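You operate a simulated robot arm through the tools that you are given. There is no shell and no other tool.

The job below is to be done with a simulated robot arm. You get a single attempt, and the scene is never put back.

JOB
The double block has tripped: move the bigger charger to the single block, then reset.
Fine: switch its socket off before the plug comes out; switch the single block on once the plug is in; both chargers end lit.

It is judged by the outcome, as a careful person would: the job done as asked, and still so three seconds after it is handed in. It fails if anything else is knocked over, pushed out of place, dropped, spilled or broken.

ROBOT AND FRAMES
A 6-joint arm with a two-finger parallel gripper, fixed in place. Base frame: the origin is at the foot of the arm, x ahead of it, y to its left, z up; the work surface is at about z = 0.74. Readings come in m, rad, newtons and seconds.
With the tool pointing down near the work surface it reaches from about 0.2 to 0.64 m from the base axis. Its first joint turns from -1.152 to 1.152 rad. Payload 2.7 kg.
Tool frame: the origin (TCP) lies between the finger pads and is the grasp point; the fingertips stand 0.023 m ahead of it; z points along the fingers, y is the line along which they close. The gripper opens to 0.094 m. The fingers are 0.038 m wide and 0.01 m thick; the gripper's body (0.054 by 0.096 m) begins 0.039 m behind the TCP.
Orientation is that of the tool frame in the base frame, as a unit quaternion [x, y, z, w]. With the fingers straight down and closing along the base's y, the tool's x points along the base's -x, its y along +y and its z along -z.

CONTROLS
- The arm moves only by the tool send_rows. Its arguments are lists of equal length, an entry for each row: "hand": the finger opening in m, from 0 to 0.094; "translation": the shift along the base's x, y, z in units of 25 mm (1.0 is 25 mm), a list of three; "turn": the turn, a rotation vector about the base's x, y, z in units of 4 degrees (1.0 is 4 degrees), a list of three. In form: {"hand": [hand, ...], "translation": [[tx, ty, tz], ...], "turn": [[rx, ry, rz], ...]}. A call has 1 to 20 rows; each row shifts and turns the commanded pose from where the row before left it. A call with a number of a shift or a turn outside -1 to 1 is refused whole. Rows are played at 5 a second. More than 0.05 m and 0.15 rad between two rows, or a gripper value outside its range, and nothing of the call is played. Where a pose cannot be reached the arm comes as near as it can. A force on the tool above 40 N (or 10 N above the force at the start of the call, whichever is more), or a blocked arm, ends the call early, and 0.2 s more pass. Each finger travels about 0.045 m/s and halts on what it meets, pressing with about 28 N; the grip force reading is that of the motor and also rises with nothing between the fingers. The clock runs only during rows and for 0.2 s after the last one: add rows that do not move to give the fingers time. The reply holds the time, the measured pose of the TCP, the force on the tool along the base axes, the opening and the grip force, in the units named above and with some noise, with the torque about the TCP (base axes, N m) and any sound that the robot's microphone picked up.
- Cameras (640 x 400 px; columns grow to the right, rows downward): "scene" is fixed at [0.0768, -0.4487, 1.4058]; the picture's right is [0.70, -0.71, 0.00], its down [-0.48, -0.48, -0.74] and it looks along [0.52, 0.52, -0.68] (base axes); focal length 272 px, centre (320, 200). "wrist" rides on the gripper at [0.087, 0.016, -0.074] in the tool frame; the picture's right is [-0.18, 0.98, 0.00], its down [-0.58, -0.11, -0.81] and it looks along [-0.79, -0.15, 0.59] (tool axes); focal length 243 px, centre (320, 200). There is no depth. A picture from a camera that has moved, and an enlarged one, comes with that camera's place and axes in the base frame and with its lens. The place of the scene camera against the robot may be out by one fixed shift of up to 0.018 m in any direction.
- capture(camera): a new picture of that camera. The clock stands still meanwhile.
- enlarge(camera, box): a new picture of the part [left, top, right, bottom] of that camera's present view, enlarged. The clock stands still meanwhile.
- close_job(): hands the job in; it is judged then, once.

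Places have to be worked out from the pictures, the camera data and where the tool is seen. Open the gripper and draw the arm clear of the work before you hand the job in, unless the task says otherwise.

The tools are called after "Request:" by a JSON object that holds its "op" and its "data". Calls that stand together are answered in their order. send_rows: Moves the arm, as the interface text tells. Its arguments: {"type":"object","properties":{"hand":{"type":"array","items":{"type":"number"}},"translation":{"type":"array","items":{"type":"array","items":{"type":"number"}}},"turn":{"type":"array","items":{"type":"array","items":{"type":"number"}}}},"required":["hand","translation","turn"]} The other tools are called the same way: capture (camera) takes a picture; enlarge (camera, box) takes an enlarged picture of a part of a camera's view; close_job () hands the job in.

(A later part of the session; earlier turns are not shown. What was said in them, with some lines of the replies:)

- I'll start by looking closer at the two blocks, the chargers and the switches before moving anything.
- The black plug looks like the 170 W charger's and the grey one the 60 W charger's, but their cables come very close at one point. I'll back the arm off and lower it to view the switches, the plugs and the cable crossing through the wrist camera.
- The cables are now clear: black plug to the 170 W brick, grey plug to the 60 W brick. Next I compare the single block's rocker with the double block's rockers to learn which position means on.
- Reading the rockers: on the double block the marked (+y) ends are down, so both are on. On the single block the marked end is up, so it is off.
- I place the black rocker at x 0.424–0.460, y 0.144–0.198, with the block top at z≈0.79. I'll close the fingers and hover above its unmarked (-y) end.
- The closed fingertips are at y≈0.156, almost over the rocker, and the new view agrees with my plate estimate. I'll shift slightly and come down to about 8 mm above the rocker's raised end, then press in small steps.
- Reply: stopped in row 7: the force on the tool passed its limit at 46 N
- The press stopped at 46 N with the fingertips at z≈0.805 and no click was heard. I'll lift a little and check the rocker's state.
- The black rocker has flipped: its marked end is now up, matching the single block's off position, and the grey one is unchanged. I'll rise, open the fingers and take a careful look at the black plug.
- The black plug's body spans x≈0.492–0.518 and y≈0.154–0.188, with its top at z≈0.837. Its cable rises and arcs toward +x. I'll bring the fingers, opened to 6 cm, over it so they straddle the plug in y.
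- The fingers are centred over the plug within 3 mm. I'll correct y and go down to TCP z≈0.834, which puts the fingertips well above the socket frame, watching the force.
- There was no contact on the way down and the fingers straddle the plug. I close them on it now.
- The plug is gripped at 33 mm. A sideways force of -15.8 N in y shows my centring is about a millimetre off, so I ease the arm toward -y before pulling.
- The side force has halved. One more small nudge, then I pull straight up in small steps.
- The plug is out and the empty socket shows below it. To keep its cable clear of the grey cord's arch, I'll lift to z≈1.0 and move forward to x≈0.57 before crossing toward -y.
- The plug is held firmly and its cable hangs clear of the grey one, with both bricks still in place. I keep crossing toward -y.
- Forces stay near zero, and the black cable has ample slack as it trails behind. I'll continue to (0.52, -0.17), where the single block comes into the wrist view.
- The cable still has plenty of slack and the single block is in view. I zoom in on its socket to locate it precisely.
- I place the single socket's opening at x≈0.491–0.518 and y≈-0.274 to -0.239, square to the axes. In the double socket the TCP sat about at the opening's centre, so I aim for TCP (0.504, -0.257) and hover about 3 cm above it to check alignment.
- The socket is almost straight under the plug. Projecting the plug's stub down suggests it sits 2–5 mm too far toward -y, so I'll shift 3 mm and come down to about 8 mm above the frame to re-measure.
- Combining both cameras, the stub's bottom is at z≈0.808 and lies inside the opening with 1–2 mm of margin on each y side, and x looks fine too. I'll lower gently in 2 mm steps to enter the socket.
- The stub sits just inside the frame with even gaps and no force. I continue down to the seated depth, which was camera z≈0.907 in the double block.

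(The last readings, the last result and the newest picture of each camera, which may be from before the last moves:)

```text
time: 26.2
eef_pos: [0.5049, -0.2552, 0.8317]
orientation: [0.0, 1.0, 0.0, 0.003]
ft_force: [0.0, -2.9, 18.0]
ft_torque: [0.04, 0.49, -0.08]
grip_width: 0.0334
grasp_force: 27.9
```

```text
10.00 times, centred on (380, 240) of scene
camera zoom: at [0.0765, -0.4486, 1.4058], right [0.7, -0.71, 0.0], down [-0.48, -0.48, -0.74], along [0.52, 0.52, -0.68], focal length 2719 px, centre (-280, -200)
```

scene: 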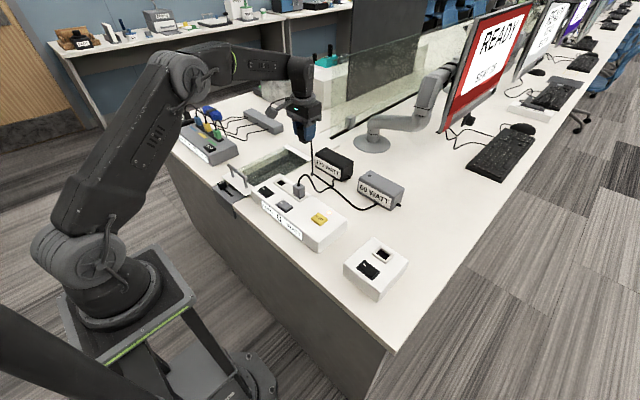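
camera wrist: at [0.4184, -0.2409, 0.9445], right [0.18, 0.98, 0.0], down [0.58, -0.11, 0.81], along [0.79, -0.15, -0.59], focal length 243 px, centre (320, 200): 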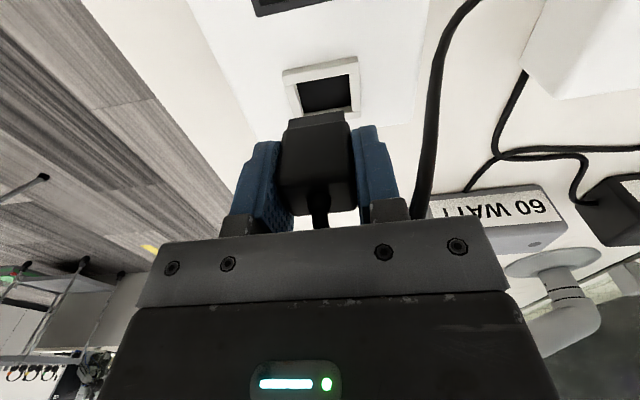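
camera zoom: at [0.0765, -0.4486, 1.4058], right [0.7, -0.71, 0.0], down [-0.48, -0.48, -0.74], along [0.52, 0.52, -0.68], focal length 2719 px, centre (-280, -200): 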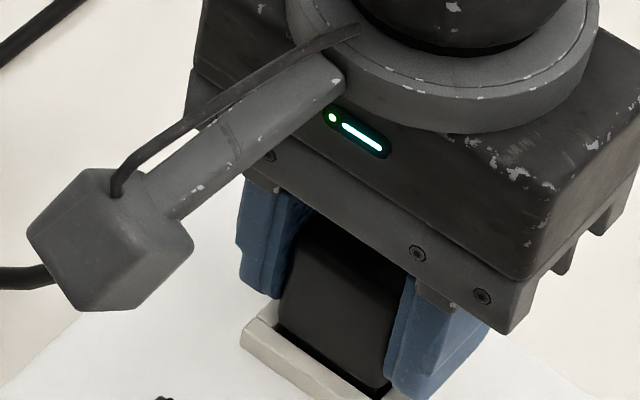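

There is now 18 N of upward reaction at camera z 0.9067, the same height as the seated plug had in the double block, so it is at or near full depth. I press slightly more to make sure it is seated.

Request:
{"op": "send_rows", "data": {"hand": [0.02, 0.02, 0.02, 0.02], "translation": [[0, 0, -0.04], [0, 0, -0.04], [0, 0, 0], [0, 0, 0]], "turn": [[0, 0, 0], [0, 0, 0], [0, 0, 0], [0, 0, 0]]}}

Request:
{"op": "enlarge", "data": {"camera": "scene", "box": [364, 238, 396, 258]}}

Request:
{"op": "capture", "data": {"camera": "wrist"}}

```text
time: 27.2
eef_pos: [0.5036, -0.2544, 0.8298]
orientation: [0.0, 1.0, -0.001, 0.003]
ft_force: [2.2, -6.6, 19.3]
ft_torque: [0.05, -0.16, 0.02]
grip_width: 0.0338
grasp_force: 27.8
```

```text
16.00 times, centred on (380, 248) of scene
camera zoom: at [0.0765, -0.4487, 1.4058], right [0.7, -0.71, 0.0], down [-0.48, -0.48, -0.74], along [0.52, 0.52, -0.68], focal length 4351 px, centre (-640, -568)
```

zoom: 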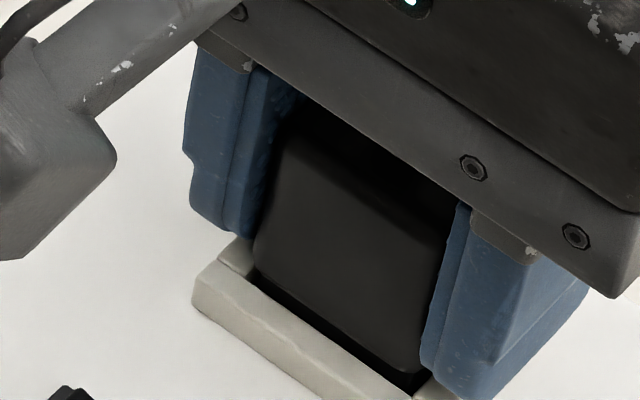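

```text
taken
camera wrist: at [0.4178, -0.2374, 0.9037], right [0.18, 0.98, 0.0], down [0.58, -0.11, 0.81], along [0.8, -0.15, -0.58], focal length 243 px, centre (320, 200)
```

wrist: 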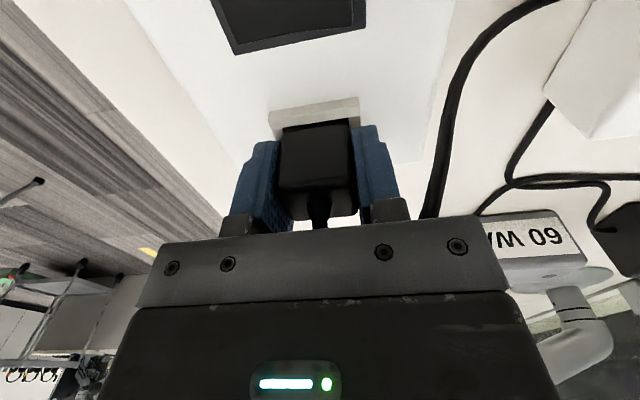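

The plug went about 3 mm deeper at the same force and now looks as it did when seated in the double block. I release it gently, open to 6 cm and lift away to inspect it.

Request:
{"op": "send_rows", "data": {"hand": [0.02, 0.034, 0.045, 0.058, 0.06, 0.06, 0.06, 0.06, 0.06, 0.06], "translation": [[0, 0, 0.03], [0, 0, 0], [0, 0, 0], [0, 0, 0], [0, 0, 0], [0, 0, 0.5], [0, 0, 0.8], [0, 0, 0.8], [0, 0, 0.8], [0, 0, 0]], "turn": [[0, 0, 0], [0, 0, 0], [0, 0, 0], [0, 0, 0], [0, 0, 0], [0, 0, 0], [0, 0, 0], [0, 0, 0], [0, 0, 0], [0, 0, 0]]}}

Request:
{"op": "capture", "data": {"camera": "wrist"}}

Request:
{"op": "enlarge", "data": {"camera": "scene", "box": [330, 210, 426, 270]}}

```text
time: 29.4
eef_pos: [0.5038, -0.2526, 0.9018]
orientation: [-0.001, 1.0, -0.001, 0.001]
ft_force: [0.0, -0.5, 0.1]
ft_torque: [-0.02, -0.01, 0.0]
grip_width: 0.0601
grasp_force: 0.0
```

```text
taken
camera wrist: at [0.4167, -0.236, 0.9778], right [0.18, 0.98, 0.0], down [0.58, -0.11, 0.81], along [0.79, -0.15, -0.59], focal length 243 px, centre (320, 200)
```

wrist: 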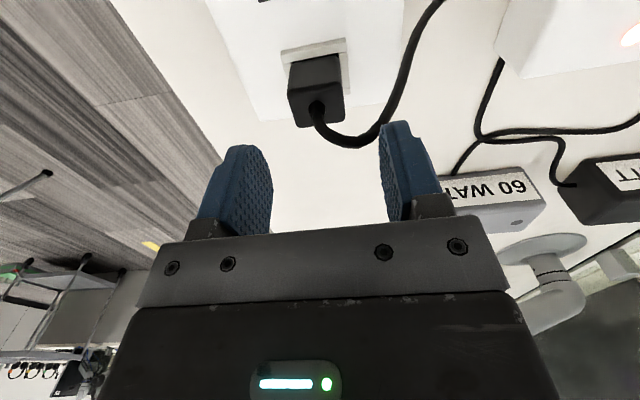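

```text
6.67 times, centred on (378, 240) of scene
camera zoom: at [0.0768, -0.4487, 1.4058], right [0.7, -0.71, 0.0], down [-0.48, -0.48, -0.74], along [0.52, 0.52, -0.68], focal length 1813 px, centre (-67, -67)
```

zoom: 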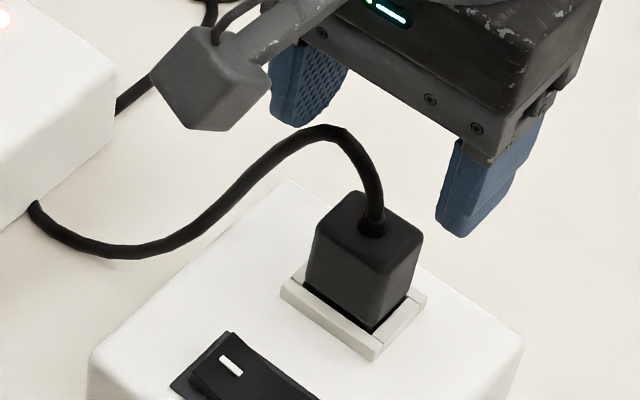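

The plug is seated squarely in the single socket. I raise the hand, close the fingers and back off to see the single block's switch close up.

Request:
{"op": "send_rows", "data": {"hand": [0.06, 0.06, 0.06, 0.03, 0, 0, 0, 0, 0], "translation": [[0, 0, 0.8], [0, 0, 0.8], [-0.8, 0, 0], [-0.8, 0, 0], [-0.8, 0, 0], [-0.8, 0, 0], [-0.8, 0, 0], [0, 0.3, 0], [0, 0, 0]], "turn": [[0, 0, 0], [0, 0, 0], [0, 0, 0], [0, 0, 0], [0, 0, 0], [0, 0, 0], [0, 0, 0], [0, 0, 0], [0, 0, 0]]}}

Request:
{"op": "capture", "data": {"camera": "wrist"}}

Request:
{"op": "capture", "data": {"camera": "scene"}}

```text
time: 31.4
eef_pos: [0.4046, -0.2459, 0.9416]
orientation: [0.0, 1.0, 0.001, 0.002]
ft_force: [-0.5, -0.2, 0.1]
ft_torque: [0.01, 0.01, -0.02]
grip_width: 0.0
grasp_force: 28.1
```

```text
taken
camera wrist: at [0.3179, -0.2283, 1.0165], right [0.18, 0.98, 0.0], down [0.58, -0.11, 0.81], along [0.79, -0.15, -0.59], focal length 243 px, centre (320, 200)
```

wrist: 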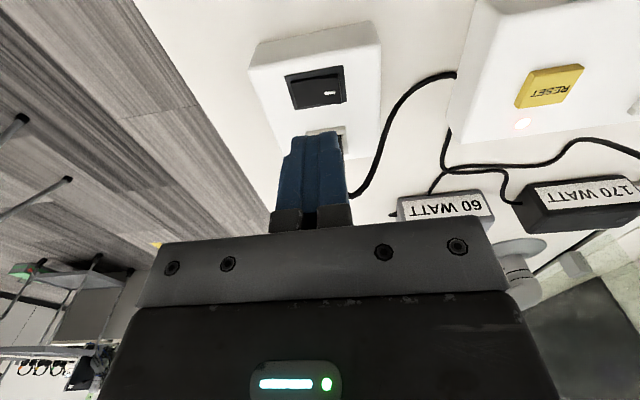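

```text
taken
```

scene: 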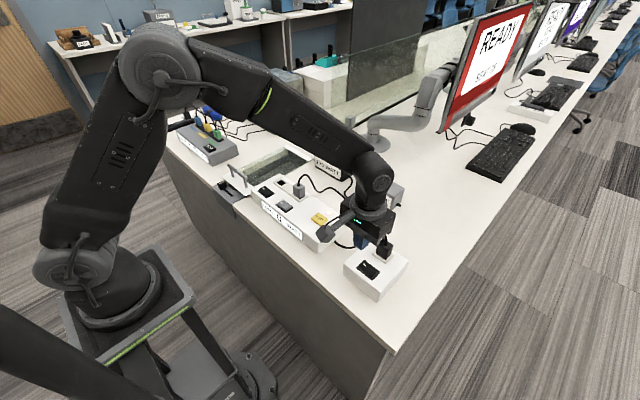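

The switch and both cables are in view, with nothing disturbed. I enlarge the switch to place its raised, marked end.

Request:
{"op": "enlarge", "data": {"camera": "wrist", "box": [256, 40, 384, 120]}}

```text
5.00 times, centred on (320, 80) of wrist
camera zoom: at [0.3179, -0.2283, 1.0165], right [0.18, 0.98, 0.0], down [0.58, -0.11, 0.81], along [0.79, -0.15, -0.59], focal length 1213 px, centre (320, 800)
```

zoom: 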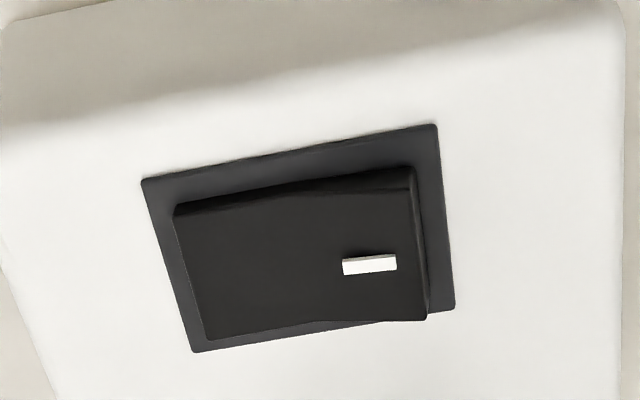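

The switch plate spans x≈0.423–0.460 and y≈-0.282 to -0.227. I'll bring the closed fingers over the marked end at (0.4415, -0.235) and press down in 3 mm steps, as I did on the other rocker.

Request:
{"op": "send_rows", "data": {"hand": [0, 0, 0, 0, 0, 0, 0, 0, 0, 0, 0], "translation": [[0.73, 0.22, -0.6], [0.73, 0.22, -0.7], [0, 0, -0.9], [0, 0, -0.9], [0, 0, -0.8], [0, 0, -0.36], [0, 0, -0.12], [0, 0, -0.12], [0, 0, -0.12], [0, 0, -0.12], [0, 0, 0]], "turn": [[0, 0, 0], [0, 0, 0], [0, 0, 0], [0, 0, 0], [0, 0, 0], [0, 0, 0], [0, 0, 0], [0, 0, 0], [0, 0, 0], [0, 0, 0], [0, 0, 0]]}}

Request:
{"op": "enlarge", "data": {"camera": "scene", "box": [330, 220, 426, 280]}}

```text
time: 33.8
eef_pos: [0.4409, -0.2362, 0.8261]
orientation: [-0.001, 1.0, -0.001, 0.002]
ft_force: [-5.4, 2.9, 10.0]
ft_torque: [-0.02, 0.26, -0.12]
grip_width: 0.0
grasp_force: 27.5
stopped in row 11: the force on the tool passed its limit at 42 N (the readings are from after the stop); the commanded pose is now the measured one
```

```text
6.67 times, centred on (378, 250) of scene
camera zoom: at [0.0766, -0.4485, 1.4058], right [0.7, -0.71, 0.0], down [-0.48, -0.48, -0.74], along [0.52, 0.52, -0.68], focal length 1813 px, centre (-67, -133)
```

zoom: 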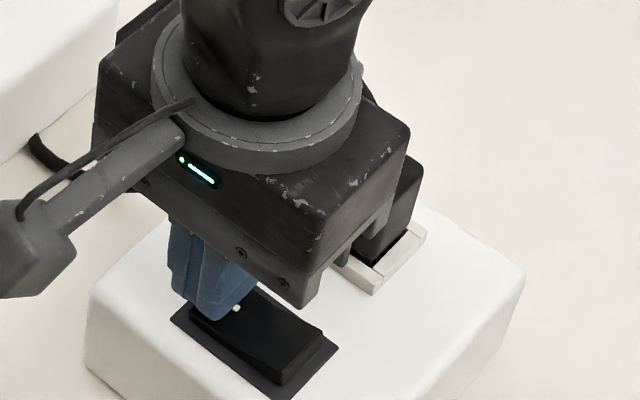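

The press reached 42 N, as before, and the rocker's far end now stands up. I lift and pull back to confirm the switch is on and whether the 170 W charger has lit.

Request:
{"op": "send_rows", "data": {"hand": [0, 0, 0, 0, 0, 0], "translation": [[0, 0, 0.7], [0, 0, 0.9], [0, 0, 0.9], [-0.8, 0, 0.9], [-0.8, 0, 0.9], [0, 0, 0]], "turn": [[0, 0, 0], [0, 0, 0], [0, 0, 0], [0, 0, 0], [0, 0, 0], [0, 0, 0]]}}

Request:
{"op": "capture", "data": {"camera": "wrist"}}

Request:
{"op": "enlarge", "data": {"camera": "scene", "box": [330, 220, 426, 280]}}

Request:
{"op": "enlarge", "data": {"camera": "scene", "box": [240, 140, 432, 260]}}

```text
time: 35.2
eef_pos: [0.3999, -0.2369, 0.9347]
orientation: [0.0, 1.0, -0.001, 0.001]
ft_force: [-0.1, 0.4, -0.5]
ft_torque: [-0.01, -0.01, 0.03]
grip_width: 0.0
grasp_force: 27.8
```

```text
taken
camera wrist: at [0.3147, -0.2196, 1.0097], right [0.18, 0.98, 0.0], down [0.58, -0.11, 0.81], along [0.8, -0.15, -0.59], focal length 243 px, centre (320, 200)
```

wrist: 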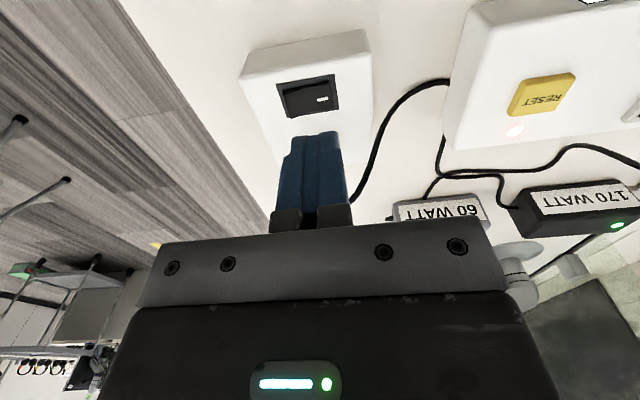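

```text
6.67 times, centred on (378, 250) of scene
camera zoom: at [0.0768, -0.4487, 1.4058], right [0.7, -0.71, 0.0], down [-0.48, -0.48, -0.74], along [0.52, 0.52, -0.68], focal length 1813 px, centre (-67, -133)
```

zoom: 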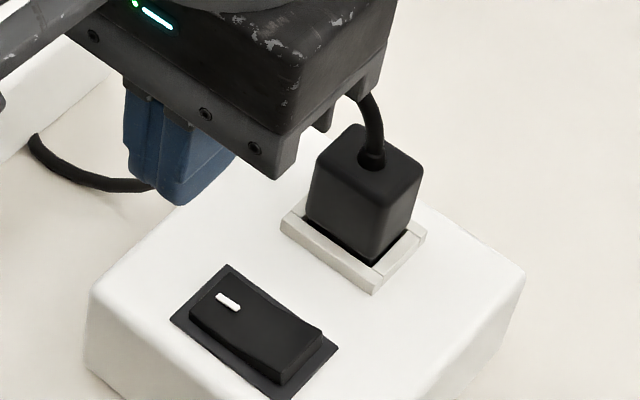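

```text
3.33 times, centred on (336, 200) of scene
camera zoom: at [0.0768, -0.4487, 1.4058], right [0.7, -0.71, 0.0], down [-0.48, -0.48, -0.74], along [0.52, 0.52, -0.68], focal length 906 px, centre (267, 200)
```

zoom: 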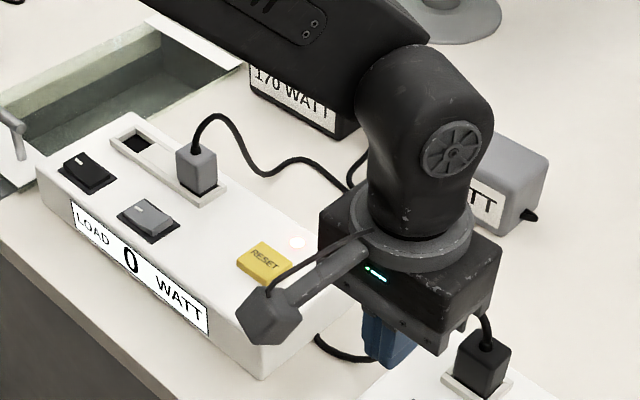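

The single switch is on and the 170 W charger shows a green light. Next is RESET, which I estimate at about (0.472, -0.044), so I move the hand sideways to view it.

Request:
{"op": "send_rows", "data": {"hand": [0, 0, 0, 0, 0, 0, 0, 0, 0], "translation": [[0, 0.5, 0.4], [0, 1, 0], [0, 1, 0], [0, 1, 0], [0, 1, 0], [0, 1, 0], [0, 1, 0], [0, 1, 0], [0, 0, 0]], "turn": [[0, 0, 0], [0, 0, 0], [0, 0, 0], [0, 0, 0], [0, 0, 0], [0, 0, 0], [0, 0, 0], [0, 0, 0], [0, 0, 0]]}}

Request:
{"op": "capture", "data": {"camera": "wrist"}}

Request:
{"op": "enlarge", "data": {"camera": "wrist", "box": [240, 50, 400, 150]}}

```text
time: 37.2
eef_pos: [0.3998, -0.0469, 0.9427]
orientation: [0.0, 1.0, 0.0, 0.002]
ft_force: [0.5, 0.0, -0.8]
ft_torque: [-0.02, 0.02, 0.03]
grip_width: 0.0001
grasp_force: 28.3
```

```text
taken
camera wrist: at [0.314, -0.0294, 1.0182], right [0.18, 0.98, 0.0], down [0.58, -0.11, 0.81], along [0.8, -0.15, -0.59], focal length 243 px, centre (320, 200)
```

wrist: 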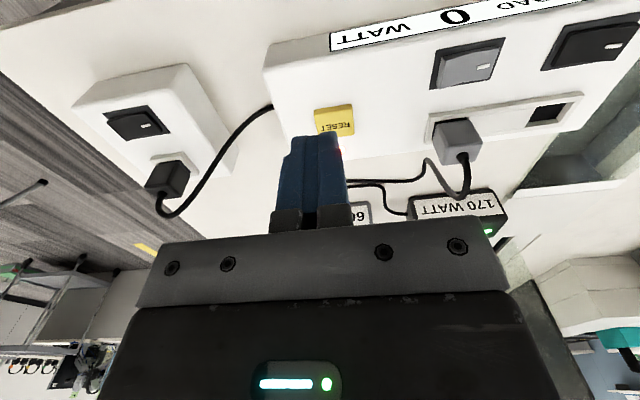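

```text
4.00 times, centred on (320, 100) of wrist
camera zoom: at [0.314, -0.0294, 1.0182], right [0.18, 0.98, 0.0], down [0.58, -0.11, 0.81], along [0.8, -0.15, -0.59], focal length 970 px, centre (320, 600)
```

zoom: 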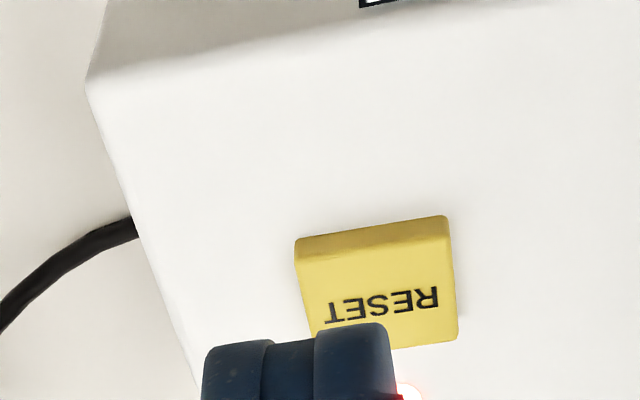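

The RESET button's top spans x≈0.461–0.493 and y≈-0.063 to -0.025, centred at (0.477, -0.044). I move above it and press in small steps.

Request:
{"op": "send_rows", "data": {"hand": [0, 0, 0, 0, 0, 0, 0, 0, 0, 0, 0, 0], "translation": [[0.8, 0.03, 0], [0.8, 0.03, -0.3], [0.8, 0.03, -0.6], [0.65, 0.03, -0.8], [0, 0, -0.9], [0, 0, -0.9], [0, 0, -0.8], [0, 0, -0.12], [0, 0, -0.12], [0, 0, -0.12], [0, 0, -0.12], [0, 0, 0]], "turn": [[0, 0, 0], [0, 0, 0], [0, 0, 0], [0, 0, 0], [0, 0, 0], [0, 0, 0], [0, 0, 0], [0, 0, 0], [0, 0, 0], [0, 0, 0], [0, 0, 0], [0, 0, 0]]}}

Request:
{"op": "enlarge", "data": {"camera": "scene", "box": [240, 140, 432, 260]}}

```text
time: 39.8
eef_pos: [0.4768, -0.0467, 0.8235]
orientation: [0.001, 1.0, -0.001, 0.002]
ft_force: [-0.7, -1.6, 3.6]
ft_torque: [-0.03, 0.05, 0.06]
grip_width: 0.0
grasp_force: 28.1
heard: click
```

```text
3.33 times, centred on (336, 200) of scene
camera zoom: at [0.0768, -0.4487, 1.4058], right [0.7, -0.71, 0.0], down [-0.48, -0.48, -0.74], along [0.52, 0.52, -0.68], focal length 906 px, centre (267, 200)
```

zoom: 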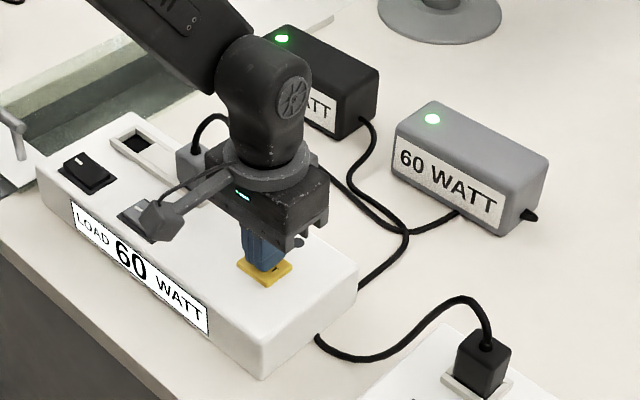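

The reset clicked: the load now reads 60 WATT and both chargers are lit green. I'll lift straight up, draw the arm clear and open the gripper.

Request:
{"op": "send_rows", "data": {"hand": [0, 0, 0, 0, 0, 0, 0.05, 0.094, 0.094, 0.094, 0.094, 0.094], "translation": [[0, 0, 0.7], [0, 0, 0.9], [0, 0, 1], [0, 0, 1], [-0.5, 0, 1], [-0.8, 0, 1], [-0.8, 0, 1], [-0.8, 0, 1], [-0.8, 0, 0.6], [-0.8, 0, 0], [0, 0, 0], [0, 0, 0]], "turn": [[0, 0, 0], [0, 0, 0], [0, 0, 0], [0, 0, 0], [0, 0, 0], [0, 0, 0], [0, 0, 0], [0, 0, 0], [0, 0, 0], [0, 0, 0], [0, 0, 0], [0, 0, 0]]}}

Request:
{"op": "capture", "data": {"camera": "scene"}}

Request:
{"op": "enlarge", "data": {"camera": "scene", "box": [240, 140, 432, 260]}}

Request:
{"op": "enlarge", "data": {"camera": "scene", "box": [330, 210, 426, 300]}}

Request:
{"op": "capture", "data": {"camera": "wrist"}}

```text
time: 42.4
eef_pos: [0.367, -0.0428, 1.0284]
orientation: [-0.001, 1.0, -0.001, 0.002]
ft_force: [-0.2, -0.2, -0.5]
ft_torque: [-0.02, -0.02, 0.02]
grip_width: 0.0941
grasp_force: 0.1
```

```text
taken
```

scene: 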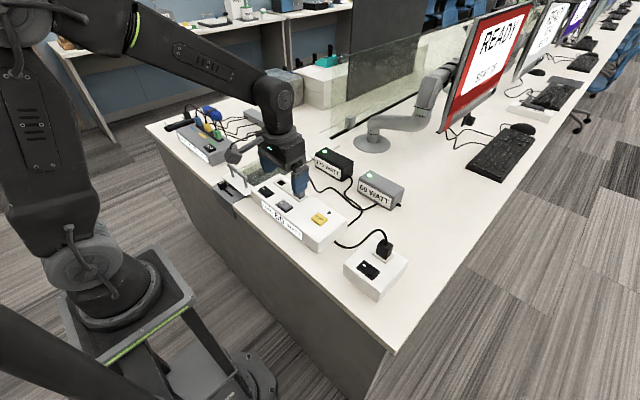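

```text
3.33 times, centred on (336, 200) of scene
camera zoom: at [0.0768, -0.4487, 1.4058], right [0.7, -0.71, 0.0], down [-0.48, -0.48, -0.74], along [0.52, 0.52, -0.68], focal length 906 px, centre (267, 200)
```

zoom: 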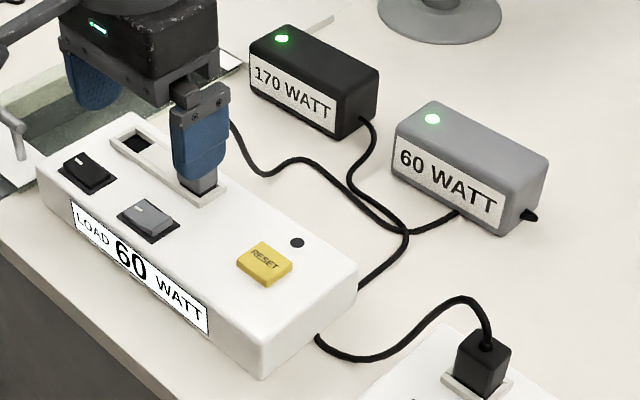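

```text
4.44 times, centred on (378, 255) of scene
camera zoom: at [0.0768, -0.4487, 1.4058], right [0.7, -0.71, 0.0], down [-0.48, -0.48, -0.74], along [0.52, 0.52, -0.68], focal length 1209 px, centre (62, -44)
```

zoom: 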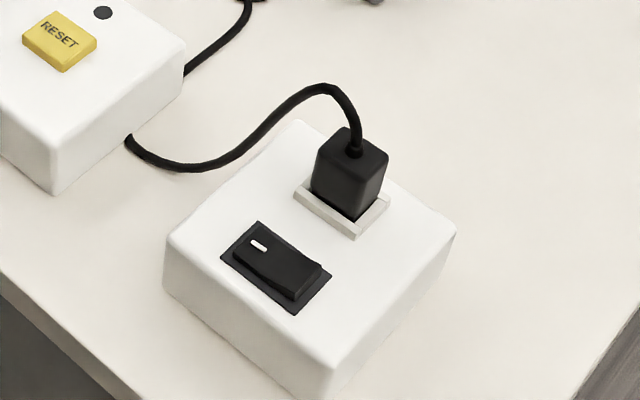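

```text
taken
camera wrist: at [0.2792, -0.0258, 1.1036], right [0.18, 0.98, 0.0], down [0.58, -0.11, 0.81], along [0.8, -0.15, -0.59], focal length 243 px, centre (320, 200)
```

wrist: 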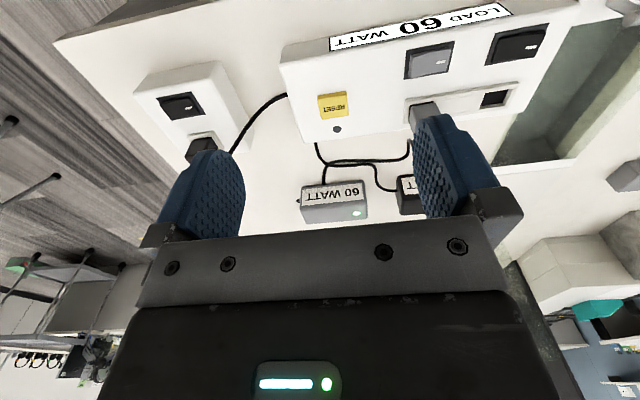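

Everything checks out: both chargers are lit, the load reads 60 WATT, the trip light is out, and the single block is on with the plug seated. Both bricks and blocks are where they were, the arm is clear and the gripper is open, so I hand the job in.

Request:
{"op": "close_job", "data": {}}

```text
The job is handed in.
```

The 170 W charger is now plugged into the single block, and the double block is reset. Both chargers are lit.

- **Order followed:** I switched the 170 W socket off before pulling the plug, and switched the single block on once the plug was in.
- **Reset:** RESET clicked. The double block's load now reads 60 WATT and its trip light is out.
- **Left in place:** In the last pictures, both chargers and both blocks are where they started, and the 60 W charger is still plugged into the double block with its switch on. The 170 W cable reaches with slack to spare.

The gripper is open and the arm is clear of the work. I handed the job in, but no verdict came back.
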